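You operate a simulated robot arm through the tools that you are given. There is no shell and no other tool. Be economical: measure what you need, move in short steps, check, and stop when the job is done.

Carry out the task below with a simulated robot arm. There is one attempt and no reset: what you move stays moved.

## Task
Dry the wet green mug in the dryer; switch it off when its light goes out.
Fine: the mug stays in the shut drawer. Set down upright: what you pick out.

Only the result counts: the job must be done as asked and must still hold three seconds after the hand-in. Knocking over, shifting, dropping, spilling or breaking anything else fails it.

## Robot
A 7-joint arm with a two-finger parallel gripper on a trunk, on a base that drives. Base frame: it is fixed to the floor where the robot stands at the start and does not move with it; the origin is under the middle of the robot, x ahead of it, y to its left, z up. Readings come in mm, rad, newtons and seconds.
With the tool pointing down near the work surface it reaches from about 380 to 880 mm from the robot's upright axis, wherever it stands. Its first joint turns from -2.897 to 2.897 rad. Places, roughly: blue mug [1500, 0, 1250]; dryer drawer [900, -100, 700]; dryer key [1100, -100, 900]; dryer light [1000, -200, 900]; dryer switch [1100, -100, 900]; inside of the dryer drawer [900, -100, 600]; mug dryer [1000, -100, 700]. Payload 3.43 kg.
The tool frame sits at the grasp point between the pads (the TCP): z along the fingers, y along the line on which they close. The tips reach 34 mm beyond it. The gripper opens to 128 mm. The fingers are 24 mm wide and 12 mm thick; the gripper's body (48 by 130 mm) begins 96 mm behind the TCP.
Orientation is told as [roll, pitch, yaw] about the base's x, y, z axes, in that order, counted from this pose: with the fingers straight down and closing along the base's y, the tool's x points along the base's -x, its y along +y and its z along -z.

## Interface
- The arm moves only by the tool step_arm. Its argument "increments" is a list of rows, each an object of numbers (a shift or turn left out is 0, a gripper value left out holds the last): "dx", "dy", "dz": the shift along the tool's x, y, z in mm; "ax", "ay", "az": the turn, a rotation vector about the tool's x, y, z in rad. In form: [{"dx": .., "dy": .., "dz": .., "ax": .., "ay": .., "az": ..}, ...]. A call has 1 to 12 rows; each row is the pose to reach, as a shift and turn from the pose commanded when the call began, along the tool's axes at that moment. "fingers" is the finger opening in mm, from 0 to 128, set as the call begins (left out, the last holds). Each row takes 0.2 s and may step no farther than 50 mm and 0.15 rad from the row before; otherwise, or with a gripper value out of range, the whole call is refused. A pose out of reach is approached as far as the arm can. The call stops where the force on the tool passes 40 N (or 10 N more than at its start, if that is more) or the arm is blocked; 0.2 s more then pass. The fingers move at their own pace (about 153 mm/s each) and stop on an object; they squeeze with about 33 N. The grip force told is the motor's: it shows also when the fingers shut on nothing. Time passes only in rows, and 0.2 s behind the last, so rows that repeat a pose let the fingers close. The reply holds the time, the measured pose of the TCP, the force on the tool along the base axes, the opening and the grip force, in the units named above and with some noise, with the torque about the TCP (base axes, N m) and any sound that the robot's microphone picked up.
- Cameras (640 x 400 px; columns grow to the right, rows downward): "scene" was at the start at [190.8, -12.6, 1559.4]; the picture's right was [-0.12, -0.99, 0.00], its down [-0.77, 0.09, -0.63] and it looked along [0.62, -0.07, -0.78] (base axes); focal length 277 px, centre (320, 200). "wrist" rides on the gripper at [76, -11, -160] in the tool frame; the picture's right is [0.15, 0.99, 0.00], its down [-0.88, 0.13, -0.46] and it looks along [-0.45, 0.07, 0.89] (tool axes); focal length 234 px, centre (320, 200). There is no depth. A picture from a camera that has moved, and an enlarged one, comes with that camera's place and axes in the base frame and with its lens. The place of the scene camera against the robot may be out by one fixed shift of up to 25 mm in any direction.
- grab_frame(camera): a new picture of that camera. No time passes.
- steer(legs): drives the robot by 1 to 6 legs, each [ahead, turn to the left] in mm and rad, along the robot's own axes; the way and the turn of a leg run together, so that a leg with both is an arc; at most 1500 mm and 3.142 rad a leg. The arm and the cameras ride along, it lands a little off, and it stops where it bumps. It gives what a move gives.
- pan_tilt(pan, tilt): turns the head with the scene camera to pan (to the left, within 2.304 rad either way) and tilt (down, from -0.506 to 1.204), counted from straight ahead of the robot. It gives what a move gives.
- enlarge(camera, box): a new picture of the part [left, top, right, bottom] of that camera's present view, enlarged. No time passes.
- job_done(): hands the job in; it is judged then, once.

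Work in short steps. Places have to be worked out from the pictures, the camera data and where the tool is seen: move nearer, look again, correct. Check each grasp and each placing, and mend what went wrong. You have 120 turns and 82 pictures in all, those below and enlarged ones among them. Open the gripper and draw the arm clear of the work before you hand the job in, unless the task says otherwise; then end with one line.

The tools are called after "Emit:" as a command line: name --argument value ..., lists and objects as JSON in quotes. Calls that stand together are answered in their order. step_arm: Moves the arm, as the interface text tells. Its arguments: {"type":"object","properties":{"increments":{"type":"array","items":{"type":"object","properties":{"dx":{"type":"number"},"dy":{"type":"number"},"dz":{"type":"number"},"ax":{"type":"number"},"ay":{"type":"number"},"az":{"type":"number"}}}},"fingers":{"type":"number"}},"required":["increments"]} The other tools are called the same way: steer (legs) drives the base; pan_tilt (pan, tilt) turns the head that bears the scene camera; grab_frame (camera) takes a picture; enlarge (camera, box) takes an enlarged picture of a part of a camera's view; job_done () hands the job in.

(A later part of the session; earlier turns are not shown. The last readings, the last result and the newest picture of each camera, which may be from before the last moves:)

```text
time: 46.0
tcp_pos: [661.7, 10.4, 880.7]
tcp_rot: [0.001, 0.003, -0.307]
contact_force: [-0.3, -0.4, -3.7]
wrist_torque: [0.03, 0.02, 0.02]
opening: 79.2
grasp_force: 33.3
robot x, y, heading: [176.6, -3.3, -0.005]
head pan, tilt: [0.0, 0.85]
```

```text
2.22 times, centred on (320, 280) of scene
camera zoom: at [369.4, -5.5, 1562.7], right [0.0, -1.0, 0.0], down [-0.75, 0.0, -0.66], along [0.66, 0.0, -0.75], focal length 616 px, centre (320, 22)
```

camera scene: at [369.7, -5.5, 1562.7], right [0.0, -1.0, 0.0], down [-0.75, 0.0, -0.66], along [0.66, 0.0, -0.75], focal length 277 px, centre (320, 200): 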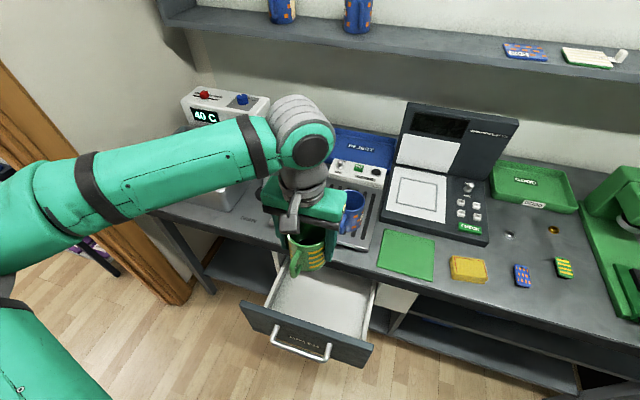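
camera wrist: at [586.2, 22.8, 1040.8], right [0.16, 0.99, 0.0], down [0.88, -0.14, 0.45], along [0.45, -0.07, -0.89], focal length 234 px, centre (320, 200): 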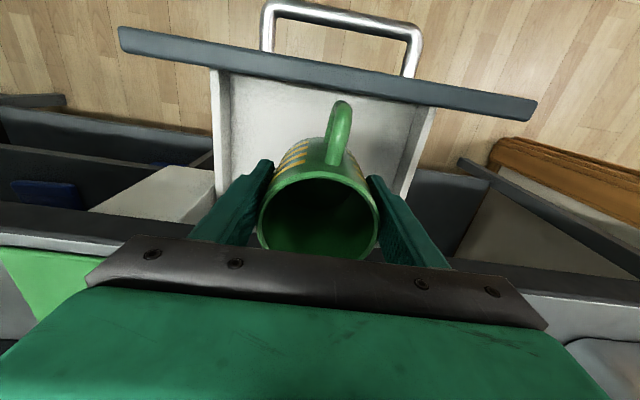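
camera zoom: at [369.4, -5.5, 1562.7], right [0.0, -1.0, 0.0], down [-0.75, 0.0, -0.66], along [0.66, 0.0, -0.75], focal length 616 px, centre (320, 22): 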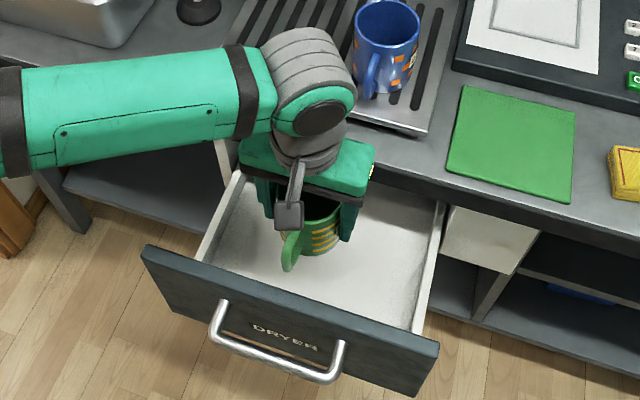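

The handle would come too close to the drawer front (clearance near zero), so I shift 14 mm further back toward the bench, then descend to z≈770 watching the force.

Emit:
step_arm --increments '[{"dx": -14}, {"dx": -14, "dz": 35}, {"dx": -14, "dz": 70}, {"dx": -14, "dz": 105}]'

Emit:
grab_frame --camera "wrist"

Emit:
enlarge --camera "scene" --box '[220, 190, 420, 370]'

```text
time: 47.0
tcp_pos: [676.7, 5.4, 776.1]
tcp_rot: [-0.001, 0.0, -0.305]
contact_force: [0.6, -0.6, -3.6]
wrist_torque: [-0.01, 0.02, 0.03]
opening: 79.4
grasp_force: 32.5
robot x, y, heading: [175.4, -1.0, -0.002]
head pan, tilt: [0.0, 0.85]
```

```text
47 pictures are left
camera wrist: at [600.4, 18.0, 936.6], right [0.16, 0.99, 0.0], down [0.88, -0.14, 0.45], along [0.45, -0.07, -0.89], focal length 234 px, centre (320, 200)
```

wrist: 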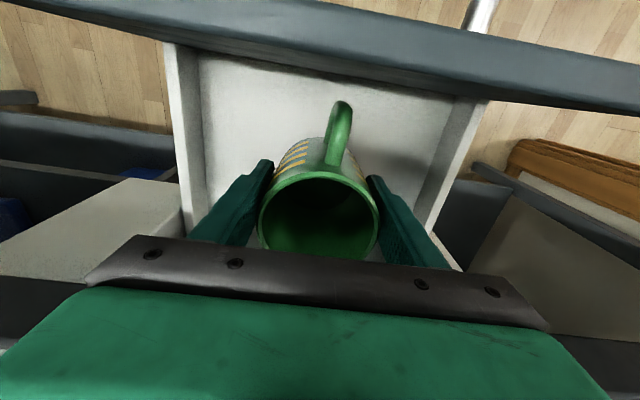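

```text
2.22 times, centred on (320, 280) of scene
camera zoom: at [369.4, -5.5, 1562.7], right [0.0, -1.0, 0.0], down [-0.75, 0.0, -0.66], along [0.66, 0.0, -0.75], focal length 616 px, centre (320, 22)
```

zoom: 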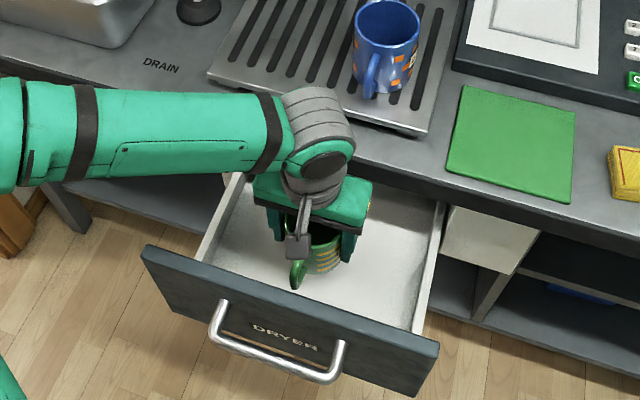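

Handle is clear of the front. I keep descending slowly until contact with the floor.

Emit:
step_arm --increments '[{"dz": 12}, {"dz": 24}, {"dz": 36}, {"dz": 48}]'

Emit:
grab_frame --camera "wrist"

Emit:
enlarge --camera "scene" --box '[220, 190, 420, 370]'

```text
time: 48.0
tcp_pos: [676.2, 5.6, 729.0]
tcp_rot: [0.0, 0.002, -0.308]
contact_force: [-0.8, 1.1, -3.6]
wrist_torque: [-0.04, 0.04, 0.0]
opening: 79.3
grasp_force: 33.0
robot x, y, heading: [175.1, -2.4, -0.001]
head pan, tilt: [0.0, 0.85]
```

```text
45 pictures are left
camera wrist: at [600.1, 18.2, 888.9], right [0.16, 0.99, 0.0], down [0.88, -0.14, 0.45], along [0.45, -0.07, -0.89], focal length 234 px, centre (320, 200)
```

wrist: 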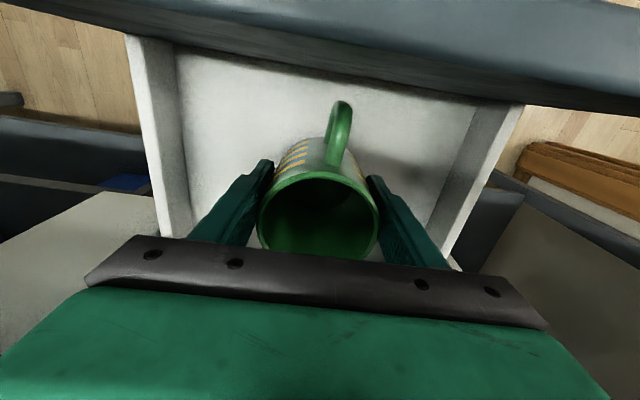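

```text
2.22 times, centred on (320, 280) of scene
camera zoom: at [369.4, -5.5, 1562.7], right [0.0, -1.0, 0.0], down [-0.75, 0.0, -0.66], along [0.66, 0.0, -0.75], focal length 616 px, centre (320, 22)
```

zoom: 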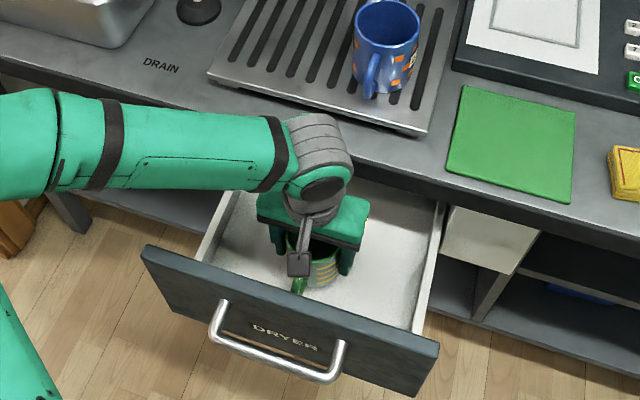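

No contact yet; the floor is getting near. Continue in small steps.

Emit:
step_arm --increments '[{"dz": 5}, {"dz": 10}, {"dz": 15}, {"dz": 20}, {"dz": 25}]'

Emit:
grab_frame --camera "wrist"

```text
time: 49.2
tcp_pos: [678.0, 5.6, 704.0]
tcp_rot: [0.001, 0.001, -0.306]
contact_force: [0.5, 0.3, -3.9]
wrist_torque: [-0.03, 0.03, -0.01]
opening: 79.2
grasp_force: 32.5
robot x, y, heading: [177.2, -1.0, -0.003]
head pan, tilt: [0.0, 0.85]
```

```text
43 pictures are left
camera wrist: at [600.4, 18.4, 864.4], right [0.16, 0.99, 0.0], down [0.88, -0.14, 0.45], along [0.45, -0.07, -0.89], focal length 234 px, centre (320, 200)
```

wrist: 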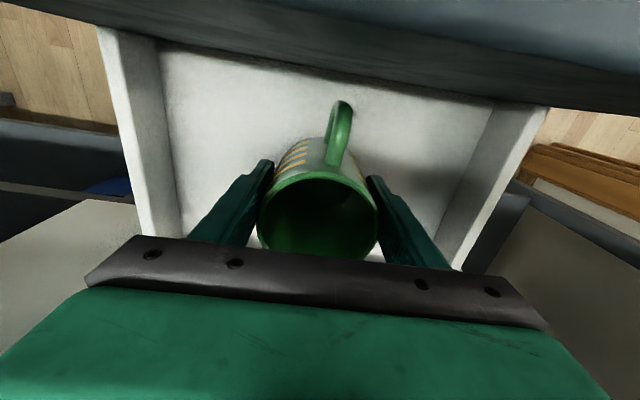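

Emit:
step_arm --increments '[{"dz": 4}, {"dz": 8}, {"dz": 12}, {"dz": 16}, {"dz": 20}, {"dz": 24}, {"dz": 28}]'

Emit:
enlarge --camera "scene" --box '[220, 190, 420, 370]'

```text
time: 50.8
tcp_pos: [677.4, 4.7, 678.8]
tcp_rot: [-0.001, -0.002, -0.305]
contact_force: [-1.0, 0.5, 11.5]
wrist_torque: [0.16, 0.27, 0.05]
opening: 78.6
grasp_force: 32.8
robot x, y, heading: [174.5, 0.7, -0.004]
head pan, tilt: [0.0, 0.85]
stopped in row 7: the force on the tool passed its limit at 50 N (the readings are from after the stop); the commanded pose is now the measured one
```

```text
2.22 times, centred on (320, 280) of scene
camera zoom: at [369.1, -5.6, 1562.8], right [0.0, -1.0, 0.0], down [-0.75, 0.0, -0.66], along [0.66, 0.0, -0.75], focal length 616 px, centre (320, 22)
```

zoom: 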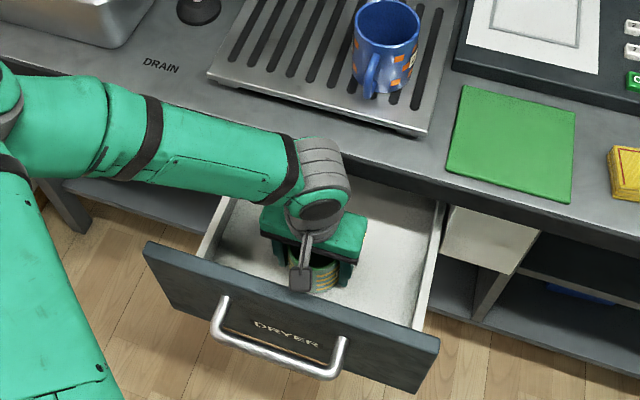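

Contact at z≈679, vertical force only: the mug bottom is on the drawer floor. I release it and look.

Emit:
step_arm --fingers 100 --increments '[{"dz": 0}, {"dz": 0}]'

Emit:
step_arm --increments '[{"dz": -25}, {"dz": -60}, {"dz": -100}]'

Emit:
grab_frame --camera "wrist"

```text
time: 51.4
tcp_pos: [677.2, 5.8, 680.5]
tcp_rot: [0.001, 0.001, -0.305]
contact_force: [-0.3, 0.4, 0.7]
wrist_torque: [0.03, -0.02, -0.01]
opening: 100.1
grasp_force: 0.0
robot x, y, heading: [176.3, -6.6, -0.006]
head pan, tilt: [0.0, 0.85]
```

```text
time: 52.2
tcp_pos: [678.5, 6.1, 780.9]
tcp_rot: [0.001, -0.002, -0.306]
contact_force: [-0.4, -0.8, -0.6]
wrist_torque: [0.0, -0.02, 0.01]
opening: 100.0
grasp_force: 0.1
robot x, y, heading: [174.8, -1.6, -0.003]
head pan, tilt: [0.0, 0.85]
```

```text
41 pictures are left
camera wrist: at [601.3, 18.3, 939.9], right [0.16, 0.99, 0.0], down [0.88, -0.14, 0.46], along [0.45, -0.07, -0.89], focal length 234 px, centre (320, 200)
```

wrist: 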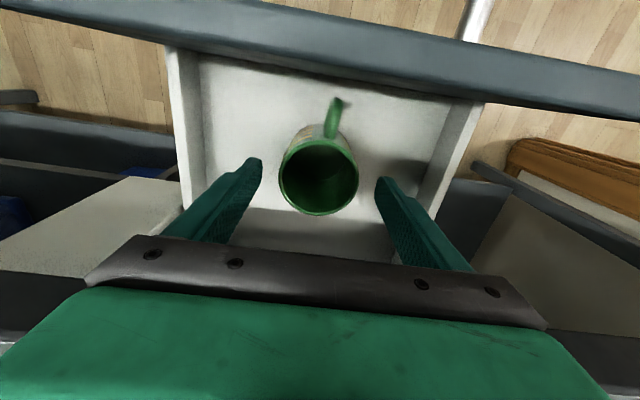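

The mug stands upright in the drawer. Now I raise the arm and turn the gripper to the yaw used for the handle, then back away.

Emit:
step_arm --increments '[{"dz": -50}, {"dz": -100}, {"dz": -150}, {"dz": -190, "az": -0.15}, {"dz": -230, "az": -0.3}, {"dz": -260, "az": -0.45}, {"dz": -280, "az": -0.6}, {"dz": -290, "az": -0.75}, {"dz": -290, "az": -0.9}, {"dz": -290, "az": -1.05}, {"dz": -290, "az": -1.2}, {"dz": -290, "az": -1.35}]'

Emit:
step_arm --fingers 36 --increments '[{"az": -0.13}, {"az": -0.26}, {"az": -0.39}, {"az": -0.525}]'

Emit:
steer --legs '[[-475, 0]]'

Emit:
grab_frame --camera "wrist"

```text
time: 54.8
tcp_pos: [677.3, 5.4, 1070.0]
tcp_rot: [0.0, 0.001, 1.047]
contact_force: [-0.6, 0.6, -0.7]
wrist_torque: [-0.03, 0.03, -0.03]
opening: 100.1
grasp_force: 0.0
robot x, y, heading: [176.0, -5.1, -0.007]
head pan, tilt: [0.0, 0.85]
```

```text
time: 55.8
tcp_pos: [675.8, 6.0, 1070.2]
tcp_rot: [-0.002, 0.001, 1.571]
contact_force: [-0.2, -0.1, 0.2]
wrist_torque: [0.01, -0.01, 0.01]
opening: 36.0
grasp_force: 0.0
robot x, y, heading: [176.1, -1.9, -0.002]
head pan, tilt: [0.0, 0.85]
```

```text
time: 58.6
tcp_pos: [205.6, 6.7, 1068.9]
tcp_rot: [0.0, 0.001, 1.57]
contact_force: [-0.4, 0.0, -0.7]
wrist_torque: [0.01, -0.01, 0.01]
opening: 35.7
grasp_force: 0.1
robot x, y, heading: [-294.5, 2.5, 0.003]
head pan, tilt: [0.0, 0.85]
```

```text
40 pictures are left
camera wrist: at [216.8, -68.1, 1229.6], right [-0.99, -0.15, 0.0], down [-0.13, 0.88, 0.46], along [-0.07, 0.45, -0.89], focal length 234 px, centre (320, 200)
```

wrist: 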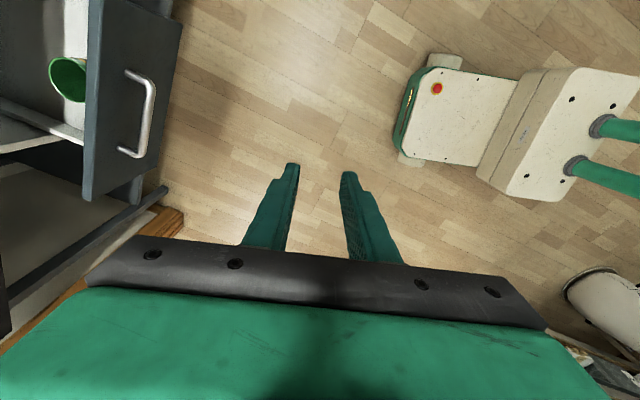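

The drawer front and bar are clear in view; the bar is near (545, 47, 727). I align the gripper with the bench angle, tilt forward and approach to ~75 mm short.

Emit:
step_arm --increments '[{"az": 0.1}, {"az": 0.2}, {"az": 0.307}]'

Emit:
step_arm --increments '[{"dx": -14, "dy": -25, "dz": 29, "ax": 0.08}, {"dx": -28, "dy": -51, "dz": 58, "ax": 0.17}, {"dx": -42, "dy": -76, "dz": 88, "ax": 0.25}, {"dx": -56, "dy": -102, "dz": 117, "ax": 0.34}, {"dx": -70, "dy": -127, "dz": 146, "ax": 0.42}, {"dx": -85, "dy": -153, "dz": 175, "ax": 0.5}, {"dx": -99, "dy": -178, "dz": 204, "ax": 0.59}, {"dx": -113, "dy": -204, "dz": 234, "ax": 0.67}, {"dx": -127, "dy": -230, "dz": 263, "ax": 0.76}, {"dx": -141, "dy": -255, "dz": 292, "ax": 0.84}]'

Emit:
grab_frame --camera "wrist"

```text
time: 59.4
tcp_pos: [206.5, 6.6, 1069.8]
tcp_rot: [-0.002, 0.0, 1.262]
contact_force: [0.1, 0.7, -0.8]
wrist_torque: [0.01, -0.04, -0.03]
opening: 36.3
grasp_force: 0.1
robot x, y, heading: [-294.4, 4.6, 0.0]
head pan, tilt: [0.0, 0.85]
```

```text
time: 61.6
tcp_pos: [491.9, 64.4, 777.1]
tcp_rot: [-0.843, -0.002, 1.263]
contact_force: [0.1, 1.2, -0.9]
wrist_torque: [-0.05, -0.03, -0.01]
opening: 36.2
grasp_force: 0.1
robot x, y, heading: [-292.3, -3.1, -0.007]
head pan, tilt: [0.0, 0.85]
```

```text
39 pictures are left
camera wrist: at [362.1, 26.0, 892.6], right [-0.67, 0.06, -0.74], down [-0.14, 0.97, 0.21], along [0.73, 0.24, -0.64], focal length 234 px, centre (320, 200)
```

wrist: 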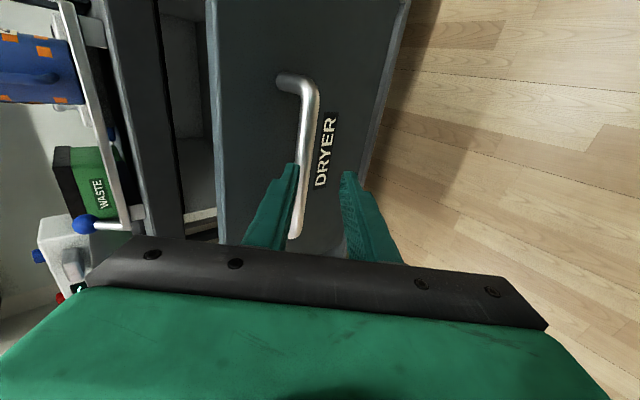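

Aligned with the bar. It is ~14 mm off in the closing direction; I shift and advance 40 mm.

Emit:
step_arm --increments '[{"dy": -14}, {"dy": -14, "dz": 20}, {"dy": -14, "dz": 40}]'

Emit:
enlarge --camera "wrist" --box '[220, 80, 420, 260]'

```text
time: 62.4
tcp_pos: [530.1, 52.2, 760.0]
tcp_rot: [-0.842, 0.0, 1.263]
contact_force: [-0.1, 0.0, -0.3]
wrist_torque: [0.02, 0.02, 0.03]
opening: 35.7
grasp_force: 0.1
robot x, y, heading: [-295.4, -3.3, -0.002]
head pan, tilt: [0.0, 0.85]
```

```text
2.22 times, centred on (320, 170) of wrist
camera zoom: at [399.5, 14.3, 876.5], right [-0.67, 0.06, -0.74], down [-0.14, 0.97, 0.21], along [0.73, 0.24, -0.64], focal length 520 px, centre (320, 267)
```

zoom: 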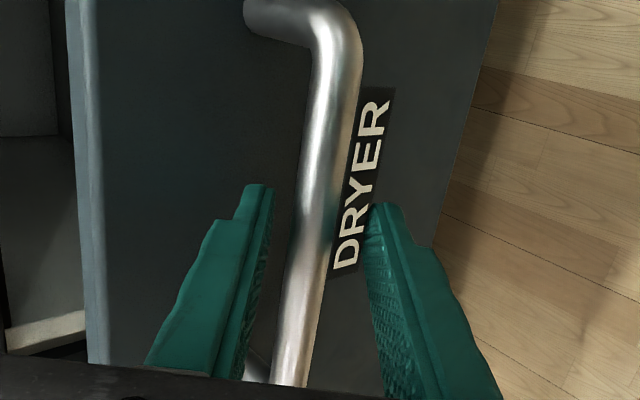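

The bar is centred between the tips. I advance in small steps and then close.

Emit:
step_arm --increments '[{"dz": 7}, {"dz": 14}, {"dz": 21}]'

Emit:
step_arm --fingers 0 --increments '[{"dz": 0}, {"dz": 0}, {"dz": 0}]'

Emit:
grab_frame --camera "wrist"

```text
time: 63.2
tcp_pos: [544.8, 48.4, 747.4]
tcp_rot: [-0.841, -0.001, 1.264]
contact_force: [-1.2, 0.4, 0.3]
wrist_torque: [-0.01, 0.0, -0.01]
opening: 35.8
grasp_force: 0.0
robot x, y, heading: [-299.9, -0.2, -0.004]
head pan, tilt: [0.0, 0.85]
```

```text
time: 63.9
tcp_pos: [546.8, 49.0, 752.1]
tcp_rot: [-0.852, -0.001, 1.262]
contact_force: [-0.1, -2.2, 5.4]
wrist_torque: [0.21, 0.1, 0.49]
opening: 15.3
grasp_force: 44.5
robot x, y, heading: [-294.6, -0.7, -0.005]
head pan, tilt: [0.0, 0.85]
stopped in row 3: the force on the tool passed its limit at 41 N (the readings are from after the stop); the commanded pose is now the measured one
```

```text
37 pictures are left
camera wrist: at [416.5, 10.0, 866.8], right [-0.67, 0.06, -0.74], down [-0.14, 0.97, 0.2], along [0.73, 0.24, -0.64], focal length 234 px, centre (320, 200)
```

wrist: 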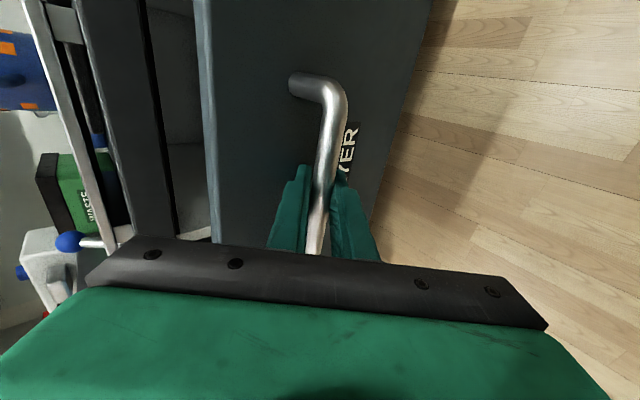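

Firm grip on the bar (15.3 mm). I push the drawer gently straight in along the slide, 180 mm.

Emit:
step_arm --increments '[{"dy": -6, "dz": 7}, {"dy": -15, "dz": 17}, {"dy": -25, "dz": 28}, {"dy": -35, "dz": 40}, {"dy": -45, "dz": 51}, {"dy": -55, "dz": 63}, {"dy": -65, "dz": 74}, {"dy": -76, "dz": 87}, {"dy": -87, "dz": 99}, {"dy": -98, "dz": 112}, {"dy": -108, "dz": 124}, {"dy": -116, "dz": 133}]'

Emit:
grab_frame --camera "wrist"

```text
time: 66.5
tcp_pos: [696.1, -1.1, 753.2]
tcp_rot: [-0.852, -0.002, 1.259]
contact_force: [-1.3, -9.6, 20.0]
wrist_torque: [-0.62, 0.24, -0.35]
opening: 15.7
grasp_force: 45.1
out of reach, approached as far as the arm can: row 11, 12
robot x, y, heading: [-292.7, 0.0, 0.0]
head pan, tilt: [0.0, 0.85]
```

```text
36 pictures are left
camera wrist: at [565.7, -38.2, 866.7], right [-0.67, 0.06, -0.74], down [-0.14, 0.97, 0.2], along [0.73, 0.24, -0.64], focal length 234 px, centre (320, 200)
```

wrist: 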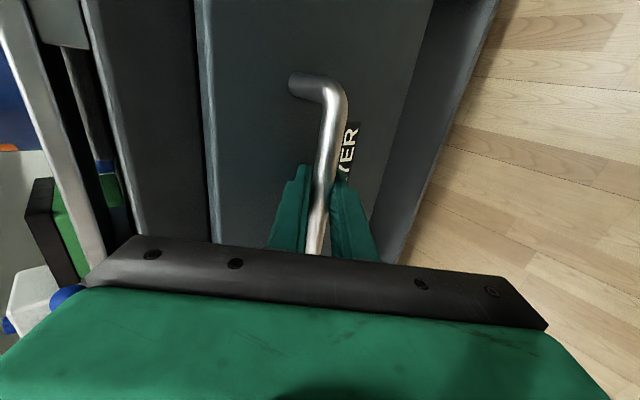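

About 157 mm in, the arm is at full stretch; some 35 mm remain. I release, retreat, drive forward 80 mm and come back to push the rest.

Emit:
step_arm --fingers 40 --increments '[{"dz": 0}, {"dz": 0}, {"dz": -30}, {"dz": -60}, {"dy": 27, "dz": -90}, {"dy": 53, "dz": -120}]'

Emit:
steer --legs '[[80, 0]]'

Emit:
grab_frame --camera "wrist"

```text
time: 67.9
tcp_pos: [577.5, 36.4, 792.2]
tcp_rot: [-0.85, 0.0, 1.262]
contact_force: [-0.2, -0.1, 0.5]
wrist_torque: [0.02, 0.01, 0.03]
opening: 39.9
grasp_force: 0.1
robot x, y, heading: [-293.9, -3.6, 0.002]
head pan, tilt: [0.0, 0.85]
```

```text
time: 69.0
tcp_pos: [656.4, 37.4, 792.0]
tcp_rot: [-0.848, 0.0, 1.262]
contact_force: [0.3, 0.1, -0.1]
wrist_torque: [0.01, -0.01, 0.0]
opening: 39.9
grasp_force: 0.0
robot x, y, heading: [-216.6, 0.6, -0.008]
head pan, tilt: [0.0, 0.85]
```

```text
35 pictures are left
camera wrist: at [526.5, -0.4, 906.0], right [-0.67, 0.06, -0.74], down [-0.14, 0.97, 0.2], along [0.73, 0.24, -0.64], focal length 234 px, centre (320, 200)
```

wrist: 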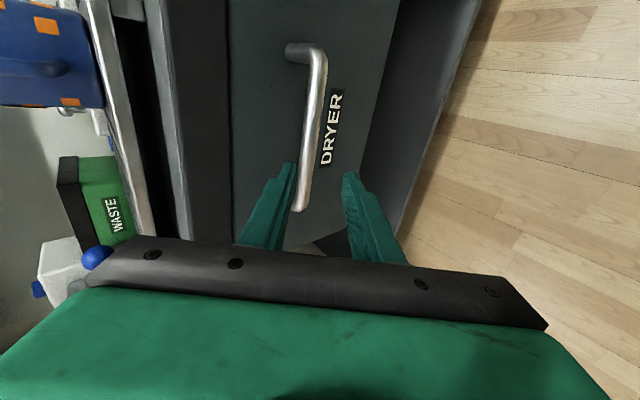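

I return to the known grip pose on the bar, close and push the remainder.

Emit:
step_arm --increments '[{"dx": 24.5, "dy": -3.4, "dz": 0}, {"dx": 24.5, "dy": -3.4, "dz": 13}, {"dx": 24.5, "dy": -3.4, "dz": 38}, {"dx": 24.5, "dy": -3.4, "dz": 60}]'

Emit:
step_arm --fingers 0 --increments '[{"dz": 0}, {"dz": 0}, {"dz": 0}]'

Emit:
grab_frame --camera "wrist"

```text
time: 70.0
tcp_pos: [695.2, 1.0, 754.1]
tcp_rot: [-0.85, -0.002, 1.262]
contact_force: [-0.3, -0.1, -0.4]
wrist_torque: [-0.04, -0.01, -0.01]
opening: 39.8
grasp_force: 0.1
robot x, y, heading: [-214.7, 1.0, 0.001]
head pan, tilt: [0.0, 0.85]
```

```text
time: 70.6
tcp_pos: [699.4, -2.0, 761.0]
tcp_rot: [-0.862, -0.001, 1.261]
contact_force: [4.4, -2.2, 3.0]
wrist_torque: [0.03, -0.04, 0.42]
opening: 15.7
grasp_force: 45.0
robot x, y, heading: [-220.0, 0.2, -0.007]
head pan, tilt: [0.0, 0.85]
stopped in row 3: the force on the tool passed its limit at 42 N (the readings are from after the stop); the commanded pose is now the measured one
```

```text
34 pictures are left
camera wrist: at [566.7, -38.2, 874.8], right [-0.66, 0.06, -0.75], down [-0.14, 0.97, 0.2], along [0.74, 0.24, -0.63], focal length 234 px, centre (320, 200)
```

wrist: 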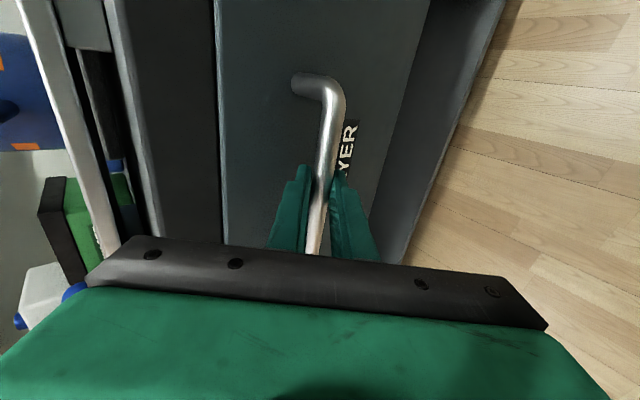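

Gripped again. I push in 8 mm steps until it stops.

Emit:
step_arm --increments '[{"dy": -5, "dz": 6}, {"dy": -10.5, "dz": 12}, {"dy": -16, "dz": 18}, {"dy": -21, "dz": 24}, {"dy": -26, "dz": 30}, {"dy": -31.5, "dz": 36}]'

Emit:
grab_frame --camera "wrist"

```text
time: 71.2
tcp_pos: [709.0, -2.9, 757.6]
tcp_rot: [-0.854, 0.001, 1.262]
contact_force: [-16.1, 1.2, 9.1]
wrist_torque: [0.15, 0.07, 0.3]
opening: 15.5
grasp_force: 45.2
robot x, y, heading: [-213.9, -2.6, -0.001]
head pan, tilt: [0.0, 0.85]
stopped in row 2: the force on the tool passed its limit at 87 N (the readings are from after the stop); the commanded pose is now the measured one
```

```text
33 pictures are left
camera wrist: at [576.6, -40.8, 871.9], right [-0.66, 0.06, -0.74], down [-0.14, 0.97, 0.2], along [0.73, 0.24, -0.64], focal length 234 px, centre (320, 200)
```

wrist: 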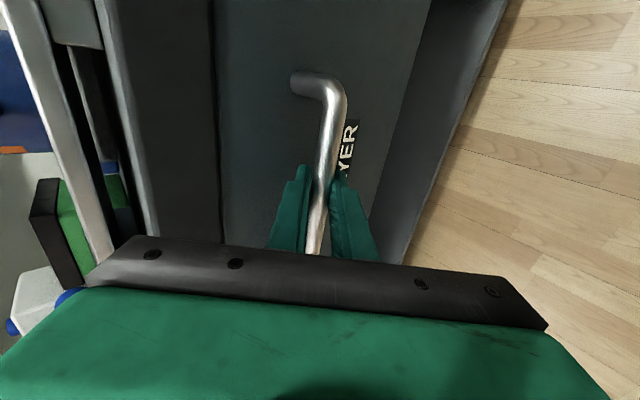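

The push ended hard (87 N), so the drawer should be shut. I release, retreat, and compare with the first view.

Emit:
step_arm --fingers 40 --increments '[{"dz": 0}, {"dz": 0}, {"dz": -40}, {"dz": -80}, {"dz": -120}, {"dy": 30, "dz": -150}, {"dy": 60, "dz": -180}]'

Emit:
grab_frame --camera "wrist"

Emit:
grab_frame --camera "scene"

```text
time: 72.8
tcp_pos: [541.2, 50.1, 829.9]
tcp_rot: [-0.854, 0.0, 1.263]
contact_force: [-0.3, -0.2, -0.2]
wrist_torque: [0.02, 0.04, 0.02]
opening: 39.9
grasp_force: 0.0
robot x, y, heading: [-215.9, 1.5, -0.006]
head pan, tilt: [0.0, 0.85]
```

```text
32 pictures are left
camera wrist: at [409.6, 11.7, 944.8], right [-0.66, 0.06, -0.75], down [-0.14, 0.97, 0.2], along [0.73, 0.24, -0.64], focal length 234 px, centre (320, 200)
```

wrist: 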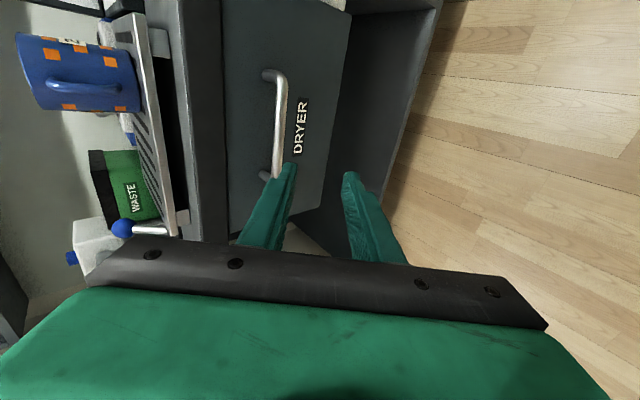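

```text
31 pictures are left
camera scene: at [-21.8, -4.8, 1562.7], right [0.0, -1.0, 0.0], down [-0.75, 0.0, -0.66], along [0.66, 0.0, -0.75], focal length 277 px, centre (320, 200)
```

scene: 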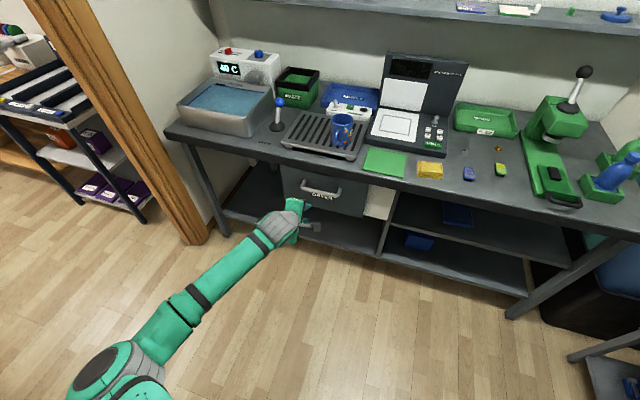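

I zoom into the drawer to check that it's fully shut.

Emit:
enlarge --camera "scene" --box '[260, 140, 400, 230]'

Emit:
enlarge --camera "wrist" --box '[160, 0, 400, 240]'

```text
4.44 times, centred on (330, 185) of scene
camera zoom: at [-21.8, -4.8, 1562.7], right [0.0, -1.0, 0.0], down [-0.75, 0.0, -0.66], along [0.66, 0.0, -0.75], focal length 1231 px, centre (276, 267)
```

zoom: 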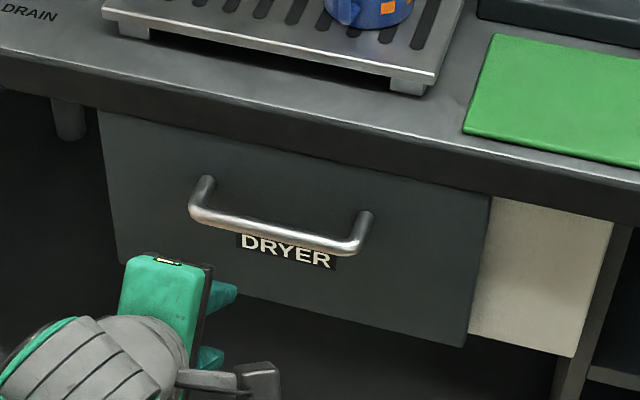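

```text
1.67 times, centred on (280, 120) of wrist
camera zoom: at [409.6, 11.7, 944.8], right [-0.66, 0.06, -0.75], down [-0.14, 0.97, 0.2], along [0.73, 0.24, -0.64], focal length 390 px, centre (387, 333)
```

zoom: 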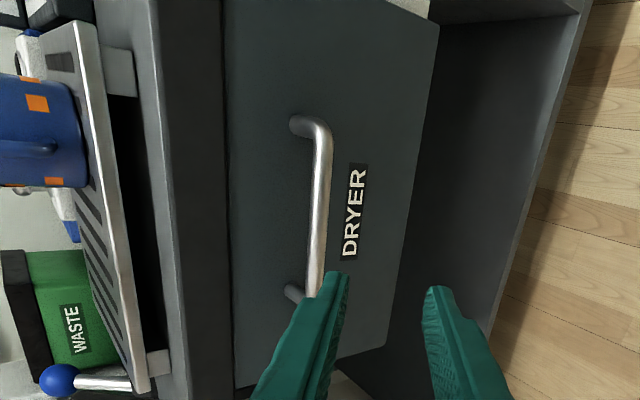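

The front lies flush with the housing as at the start: shut. Now I raise the arm to tool-down and drive forward to work the dryer panel.

Emit:
step_arm --fingers 0 --increments '[{"dx": 11, "dy": -17, "dz": -41, "ax": -0.05}, {"dx": 22, "dy": -35, "dz": -82, "ax": -0.12}, {"dx": 33, "dy": -52, "dz": -123, "ax": -0.2}, {"dx": 44, "dy": -70, "dz": -165, "ax": -0.28}, {"dx": 55, "dy": -87, "dz": -206, "ax": -0.37}, {"dx": 66, "dy": -105, "dz": -247, "ax": -0.46}, {"dx": 77, "dy": -122, "dz": -288, "ax": -0.54}, {"dx": 88, "dy": -140, "dz": -330, "ax": -0.62}, {"dx": 99, "dy": -157, "dz": -371, "ax": -0.7}, {"dx": 110, "dy": -175, "dz": -412, "ax": -0.78}, {"dx": 121, "dy": -193, "dz": -454, "ax": -0.854}]'

Emit:
steer --legs '[[440, 0]]'

Emit:
pan_tilt --pan 0.0 --tilt 0.85

Emit:
grab_frame --camera "wrist"

Emit:
grab_frame --camera "scene"

```text
time: 75.2
tcp_pos: [300.3, 0.8, 1274.2]
tcp_rot: [0.004, 0.001, 1.261]
contact_force: [0.3, 0.7, 0.6]
wrist_torque: [0.01, 0.02, -0.01]
opening: 0.3
grasp_force: 32.8
robot x, y, heading: [-215.3, 0.0, -0.005]
head pan, tilt: [0.0, 0.85]
```

```text
time: 77.9
tcp_pos: [739.3, -5.6, 1273.7]
tcp_rot: [0.002, 0.0, 1.256]
contact_force: [0.2, 0.2, 0.7]
wrist_torque: [0.0, -0.02, 0.01]
opening: 0.0
grasp_force: 32.8
robot x, y, heading: [222.1, 0.1, -0.009]
head pan, tilt: [0.0, 0.85]
```

```text
time: 78.5
tcp_pos: [738.8, -5.9, 1274.0]
tcp_rot: [0.001, 0.0, 1.256]
contact_force: [0.4, 0.2, 0.0]
wrist_torque: [-0.01, 0.02, 0.03]
opening: 0.0
grasp_force: 33.3
robot x, y, heading: [224.9, -4.1, -0.006]
head pan, tilt: [0.0, 0.85]
```

```text
28 pictures are left
camera wrist: at [725.7, -81.2, 1434.2], right [-0.99, 0.17, 0.0], down [0.15, 0.88, 0.46], along [0.07, 0.45, -0.89], focal length 234 px, centre (320, 200)
```

wrist: 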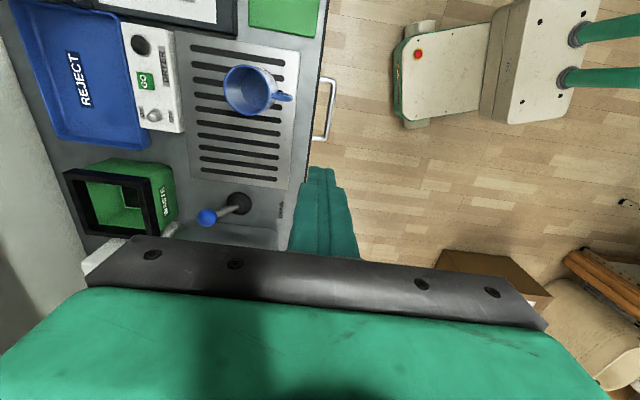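

```text
27 pictures are left
camera scene: at [416.1, -8.4, 1562.7], right [-0.01, -1.0, 0.0], down [-0.75, 0.01, -0.66], along [0.66, -0.01, -0.75], focal length 277 px, centre (320, 200)
```

scene: 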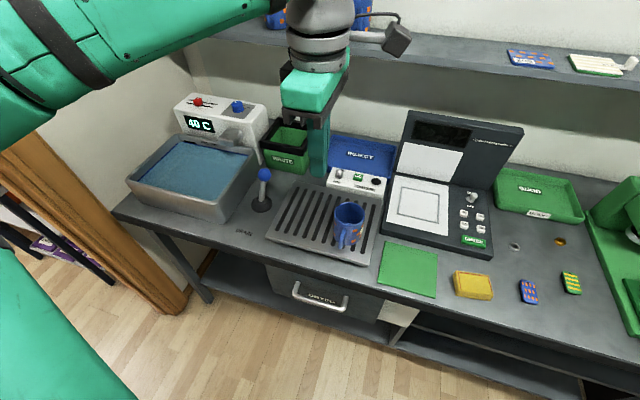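

Panel estimates: GO key ≈ (1070, -141, 905), toggle ball ≈ (1085, -77, 915). I drive 80 mm nearer, turn the gripper back to yaw -0.3 and hover above the panel.

Emit:
steer --legs '[[80, 0]]'

Emit:
step_arm --increments '[{"az": 0.15}, {"az": 0.3}, {"az": 0.45}, {"az": 0.6}, {"az": 0.75}, {"az": 0.9}, {"az": 1.05}, {"az": 1.2}, {"az": 1.35}, {"az": 1.5}, {"az": 1.56}]'

```text
time: 79.5
tcp_pos: [819.6, -6.2, 1273.6]
tcp_rot: [0.001, 0.0, 1.257]
contact_force: [-0.3, -0.7, 0.5]
wrist_torque: [-0.02, 0.06, 0.0]
opening: 0.0
grasp_force: 33.2
robot x, y, heading: [300.6, -2.8, -0.012]
head pan, tilt: [0.0, 0.85]
```

```text
time: 81.9
tcp_pos: [820.5, -6.1, 1273.3]
tcp_rot: [0.0, 0.003, -0.305]
contact_force: [0.0, -0.4, 0.3]
wrist_torque: [0.01, 0.0, -0.01]
opening: 0.0
grasp_force: 32.8
robot x, y, heading: [303.0, -4.7, -0.008]
head pan, tilt: [0.0, 0.85]
```

Emit:
step_arm --increments '[{"dx": -36, "dy": -3, "dz": 23}, {"dx": -71, "dy": -7, "dz": 46}, {"dx": -107, "dy": -10, "dz": 70}, {"dx": -142, "dy": -14, "dz": 93}, {"dx": -178, "dy": -17, "dz": 116}, {"dx": -214, "dy": -21, "dz": 140}, {"dx": -249, "dy": -25, "dz": 163}]'

Emit:
grab_frame --camera "wrist"

Emit:
enlarge --camera "wrist" --box '[200, 80, 440, 240]'

```text
time: 83.5
tcp_pos: [1049.4, -104.0, 1111.8]
tcp_rot: [-0.001, -0.001, -0.303]
contact_force: [0.0, -0.2, 1.0]
wrist_torque: [-0.04, 0.02, -0.03]
opening: 0.2
grasp_force: 33.2
robot x, y, heading: [304.9, -6.5, -0.005]
head pan, tilt: [0.0, 0.85]
```

```text
26 pictures are left
camera wrist: at [972.7, -93.0, 1271.8], right [0.16, 0.99, 0.0], down [0.88, -0.14, 0.46], along [0.45, -0.07, -0.89], focal length 234 px, centre (320, 200)
```

wrist: 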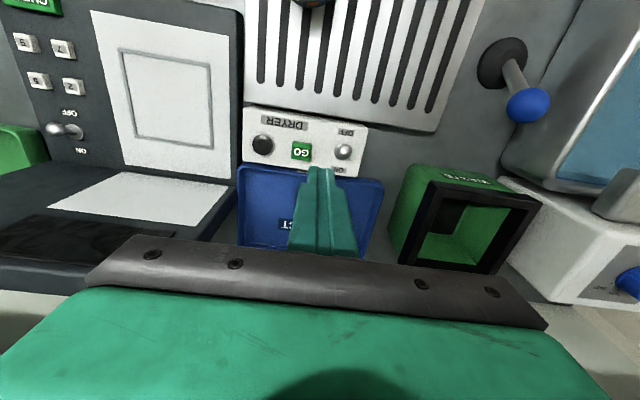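

```text
2.50 times, centred on (320, 160) of wrist
camera zoom: at [972.7, -93.0, 1271.8], right [0.16, 0.99, 0.0], down [0.88, -0.14, 0.46], along [0.45, -0.07, -0.89], focal length 585 px, centre (320, 300)
```

zoom: 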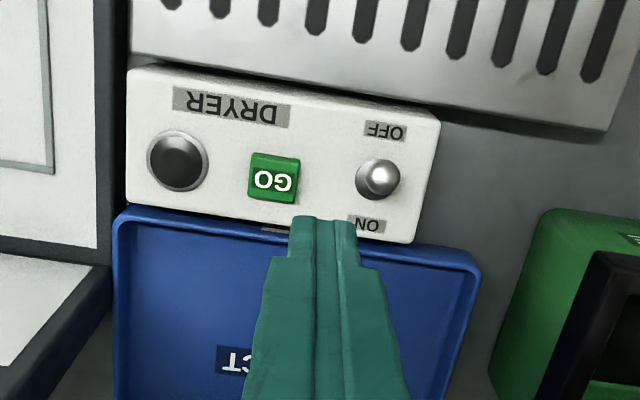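

The toggle leans to OFF and the light is dark. Refined: GO ≈ (1070, -138, 903), toggle ball ≈ (1073, -69, 928). I position the closed fingers in front of the ball, slightly above, and check.

Emit:
step_arm --increments '[{"dx": 12, "dy": 20, "dz": 35}, {"dx": 24, "dy": 41, "dz": 75}, {"dx": 24, "dy": 41, "dz": 115}, {"dx": 24, "dy": 41, "dz": 124}]'

Emit:
enlarge --camera "wrist" --box '[200, 80, 440, 240]'

```text
time: 84.5
tcp_pos: [1039.1, -58.6, 988.4]
tcp_rot: [0.0, 0.002, -0.303]
contact_force: [0.5, -0.7, 0.1]
wrist_torque: [-0.03, -0.02, 0.0]
opening: 0.0
grasp_force: 33.2
robot x, y, heading: [304.4, -4.8, -0.012]
head pan, tilt: [0.0, 0.85]
```

```text
2.50 times, centred on (320, 160) of wrist
camera zoom: at [962.1, -46.4, 1147.6], right [0.16, 0.99, 0.0], down [0.88, -0.14, 0.45], along [0.45, -0.07, -0.89], focal length 585 px, centre (320, 300)
```

zoom: 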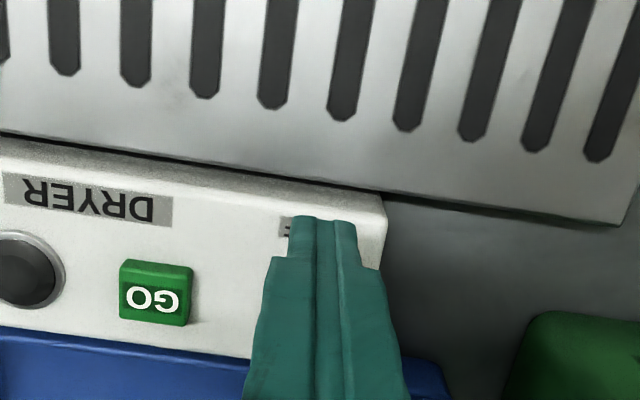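

The fingers are in line with the toggle in front of it. I lower the tips to z≈920, then push back slowly.

Emit:
step_arm --increments '[{"dz": 12}, {"dz": 24}, {"dz": 33}]'

Emit:
step_arm --increments '[{"dx": -8}, {"dx": -14}, {"dx": -20}, {"dx": -25}, {"dx": -30}]'

Emit:
enlarge --camera "wrist" --box '[200, 80, 440, 240]'

```text
time: 85.3
tcp_pos: [1039.0, -58.7, 953.4]
tcp_rot: [-0.002, 0.002, -0.305]
contact_force: [-0.1, 0.8, 0.3]
wrist_torque: [0.0, -0.01, 0.01]
opening: 0.0
grasp_force: 33.1
robot x, y, heading: [303.4, -3.9, -0.012]
head pan, tilt: [0.0, 0.85]
```

```text
time: 86.5
tcp_pos: [1065.9, -67.3, 954.0]
tcp_rot: [0.001, 0.007, -0.302]
contact_force: [-21.3, 7.2, 4.3]
wrist_torque: [0.0, 0.49, -0.03]
opening: 0.0
grasp_force: 32.8
robot x, y, heading: [305.2, -5.6, -0.013]
head pan, tilt: [0.0, 0.85]
heard: click
```

```text
2.50 times, centred on (320, 160) of wrist
camera zoom: at [989.5, -54.9, 1114.6], right [0.16, 0.99, 0.0], down [0.88, -0.14, 0.45], along [0.44, -0.07, -0.89], focal length 585 px, centre (320, 300)
```

zoom: 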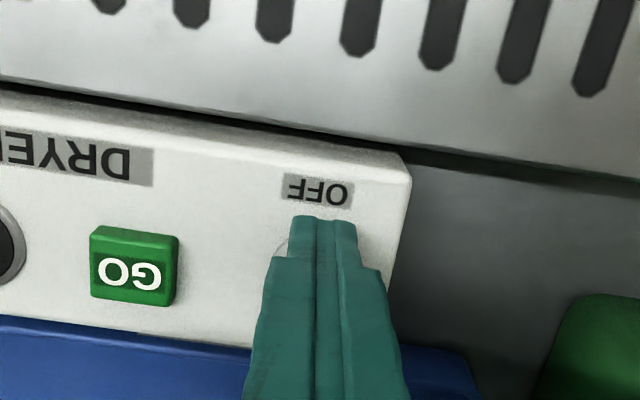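

Click heard: the switch is on. I back off, lift, and move over the GO key.

Emit:
step_arm --increments '[{"dx": 12}, {"dx": 12, "dz": -30}, {"dx": 12, "dz": -55}, {"dx": -5, "dy": -34, "dz": -55}, {"dx": -22, "dy": -67, "dz": -55}]'

Emit:
enlarge --camera "wrist" --box '[200, 80, 440, 240]'

```text
time: 87.7
tcp_pos: [1067.5, -136.9, 1009.4]
tcp_rot: [0.0, 0.001, -0.302]
contact_force: [-0.2, 0.1, -0.9]
wrist_torque: [-0.05, 0.03, 0.02]
opening: 0.0
grasp_force: 33.3
robot x, y, heading: [301.8, 3.9, -0.009]
head pan, tilt: [0.0, 0.85]
```

```text
2.50 times, centred on (320, 160) of wrist
camera zoom: at [991.3, -125.1, 1169.5], right [0.15, 0.99, 0.0], down [0.88, -0.14, 0.45], along [0.45, -0.07, -0.89], focal length 585 px, centre (320, 300)
```

zoom: 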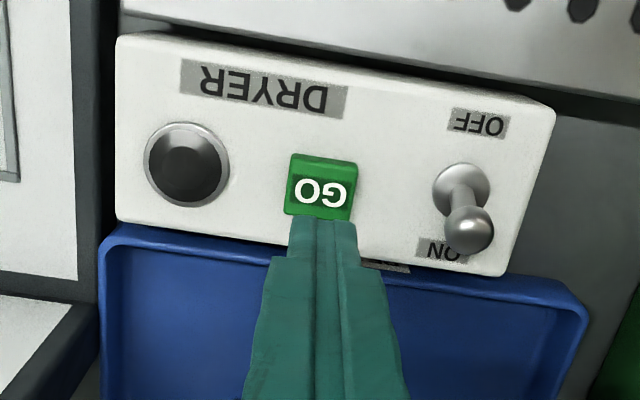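

The toggle is at ON, and the fingers are right above GO. I press down on the key.

Emit:
step_arm --increments '[{"dz": 30}, {"dz": 55}, {"dz": 63}, {"dz": 67}, {"dz": 71}, {"dz": 74}, {"dz": 77}, {"dz": 80}]'

```text
time: 88.9
tcp_pos: [1068.9, -139.6, 946.4]
tcp_rot: [0.0, -0.005, -0.304]
contact_force: [-4.4, 1.7, 18.7]
wrist_torque: [0.04, 0.17, -0.04]
opening: 0.0
grasp_force: 33.1
robot x, y, heading: [301.0, -3.6, -0.008]
head pan, tilt: [0.0, 0.85]
heard: click
stopped in row 5: the force on the tool passed its limit at 46 N (the readings are from after the stop); the commanded pose is now the measured one
```

Click heard. I lift and check the light.

Emit:
step_arm --increments '[{"dz": -30}, {"dz": -65}]'

Emit:
enlarge --camera "wrist" --box '[200, 80, 440, 240]'

```text
time: 89.5
tcp_pos: [1069.7, -138.0, 1008.1]
tcp_rot: [0.0, -0.001, -0.304]
contact_force: [0.5, 0.4, -0.1]
wrist_torque: [0.01, 0.04, -0.01]
opening: 0.0
grasp_force: 32.9
robot x, y, heading: [301.8, -1.2, -0.003]
head pan, tilt: [0.0, 0.85]
```

```text
2.50 times, centred on (320, 160) of wrist
camera zoom: at [992.8, -125.5, 1167.5], right [0.16, 0.99, 0.0], down [0.88, -0.14, 0.46], along [0.45, -0.07, -0.89], focal length 585 px, centre (320, 300)
```

zoom: 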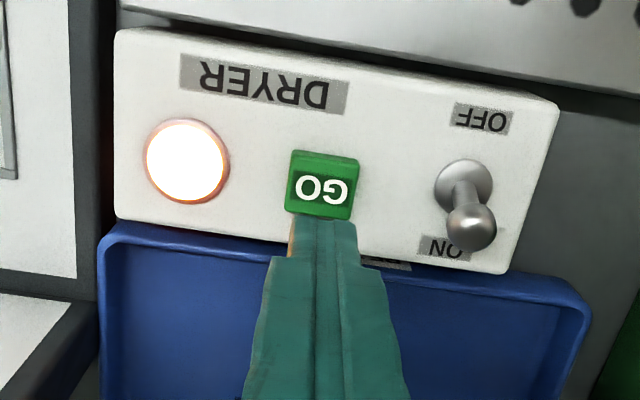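

The light is on: drying runs. While waiting I move behind the toggle (above it) ready to flip it back.

Emit:
step_arm --increments '[{"dx": -18, "dy": 33}, {"dx": -36, "dy": 67}, {"dx": -36, "dy": 67}, {"dx": -36, "dy": 67}, {"dx": -36, "dy": 67}, {"dx": -36, "dy": 67}, {"dx": -36, "dy": 67}, {"dx": -36, "dy": 67}, {"dx": -36, "dy": 67}, {"dx": -36, "dy": 67}, {"dx": -36, "dy": 67}, {"dx": -36, "dy": 67}]'

Emit:
grab_frame --camera "wrist"

```text
time: 92.1
tcp_pos: [1123.0, -84.1, 1007.3]
tcp_rot: [0.002, -0.002, -0.304]
contact_force: [-0.4, -0.3, -1.0]
wrist_torque: [-0.01, -0.02, -0.01]
opening: 0.1
grasp_force: 33.1
robot x, y, heading: [299.9, -7.0, -0.01]
head pan, tilt: [0.0, 0.85]
```

```text
20 pictures are left
camera wrist: at [1047.0, -73.3, 1167.8], right [0.16, 0.99, 0.0], down [0.88, -0.14, 0.46], along [0.45, -0.07, -0.89], focal length 234 px, centre (320, 200)
```

wrist: 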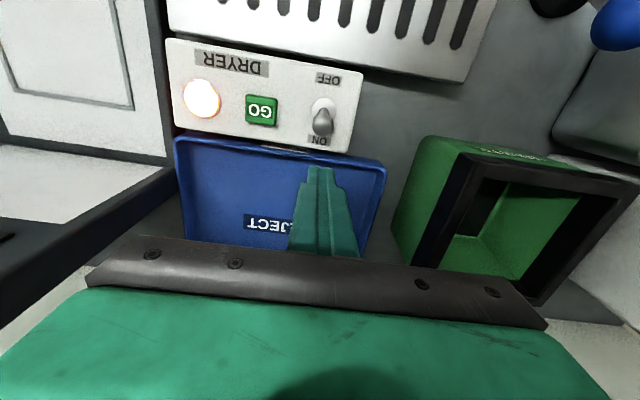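

The light still burns. I wait about 8 s and look again.

Emit:
step_arm --increments '[{"dz": 0}, {"dz": 0}, {"dz": 0}, {"dz": 0}, {"dz": 0}, {"dz": 0}, {"dz": 0}, {"dz": 0}, {"dz": 0}, {"dz": 0}, {"dz": 0}, {"dz": 0}]'

Emit:
step_arm --increments '[{"dz": 0}, {"dz": 0}, {"dz": 0}, {"dz": 0}, {"dz": 0}, {"dz": 0}, {"dz": 0}, {"dz": 0}, {"dz": 0}, {"dz": 0}, {"dz": 0}, {"dz": 0}]'

Emit:
step_arm --increments '[{"dz": 0}, {"dz": 0}, {"dz": 0}, {"dz": 0}, {"dz": 0}, {"dz": 0}, {"dz": 0}, {"dz": 0}, {"dz": 0}, {"dz": 0}, {"dz": 0}, {"dz": 0}]'

Emit:
enlarge --camera "wrist" --box '[160, 20, 400, 180]'

```text
time: 94.7
tcp_pos: [1123.3, -84.3, 1007.8]
tcp_rot: [0.001, -0.002, -0.305]
contact_force: [0.4, 0.9, -0.4]
wrist_torque: [-0.02, 0.05, 0.02]
opening: 0.0
grasp_force: 32.8
robot x, y, heading: [301.1, -2.2, -0.009]
head pan, tilt: [0.0, 0.85]
```

```text
time: 97.3
tcp_pos: [1124.1, -85.1, 1007.1]
tcp_rot: [-0.001, 0.0, -0.302]
contact_force: [0.2, -0.4, -0.3]
wrist_torque: [0.0, 0.01, 0.0]
opening: 0.1
grasp_force: 33.4
robot x, y, heading: [301.9, -5.3, -0.004]
head pan, tilt: [0.0, 0.85]
```

```text
time: 99.9
tcp_pos: [1124.0, -85.2, 1007.1]
tcp_rot: [-0.001, -0.002, -0.304]
contact_force: [0.3, 0.2, 0.2]
wrist_torque: [0.04, -0.01, 0.0]
opening: 0.2
grasp_force: 32.9
robot x, y, heading: [297.9, -4.4, -0.006]
head pan, tilt: [0.0, 0.85]
```

```text
2.50 times, centred on (280, 100) of wrist
camera zoom: at [1047.0, -73.3, 1167.8], right [0.16, 0.99, 0.0], down [0.88, -0.14, 0.46], along [0.45, -0.07, -0.89], focal length 585 px, centre (420, 450)
```

zoom: 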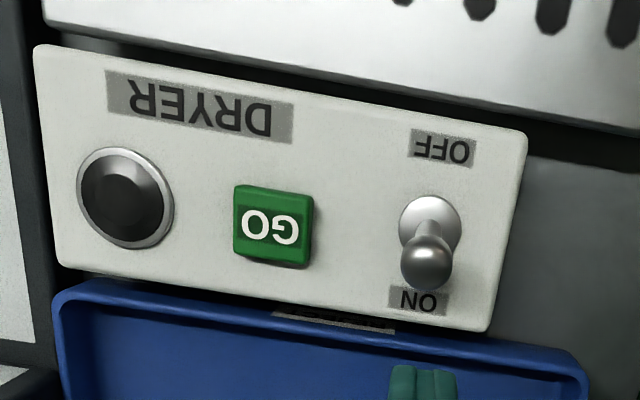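

The light is out. I lower the fingers behind the toggle and push it to OFF.

Emit:
step_arm --increments '[{"dy": -3, "dz": 20}, {"dy": -3, "dz": 40}, {"dy": -3, "dz": 52}]'

Emit:
step_arm --increments '[{"dx": 8}, {"dx": 15}, {"dx": 21}, {"dx": 26}, {"dx": 31}, {"dx": 35}]'

Emit:
enlarge --camera "wrist" --box '[160, 20, 400, 180]'

```text
time: 100.7
tcp_pos: [1123.4, -87.9, 955.4]
tcp_rot: [-0.001, -0.001, -0.304]
contact_force: [-0.5, 0.0, -0.7]
wrist_torque: [0.01, 0.0, 0.01]
opening: 0.0
grasp_force: 33.5
robot x, y, heading: [302.5, -3.0, -0.009]
head pan, tilt: [0.0, 0.85]
```

```text
time: 102.1
tcp_pos: [1091.1, -78.5, 955.9]
tcp_rot: [-0.003, -0.007, -0.304]
contact_force: [20.9, -8.4, -4.2]
wrist_torque: [-0.17, -0.5, -0.02]
opening: 0.0
grasp_force: 33.0
robot x, y, heading: [306.4, -5.2, -0.01]
head pan, tilt: [0.0, 0.85]
heard: click
```

```text
2.50 times, centred on (280, 100) of wrist
camera zoom: at [1013.5, -66.2, 1115.8], right [0.16, 0.99, 0.0], down [0.88, -0.14, 0.46], along [0.45, -0.07, -0.89], focal length 585 px, centre (420, 450)
```

zoom: 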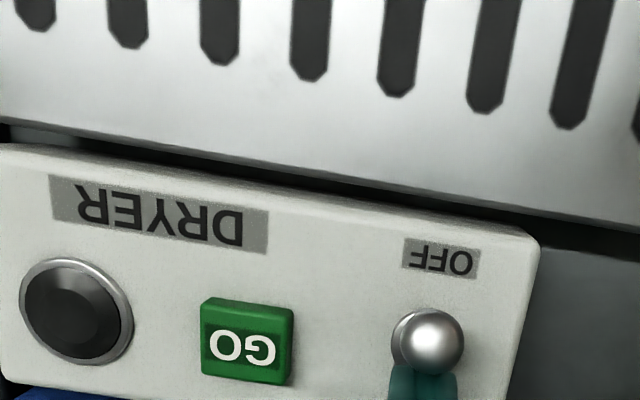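

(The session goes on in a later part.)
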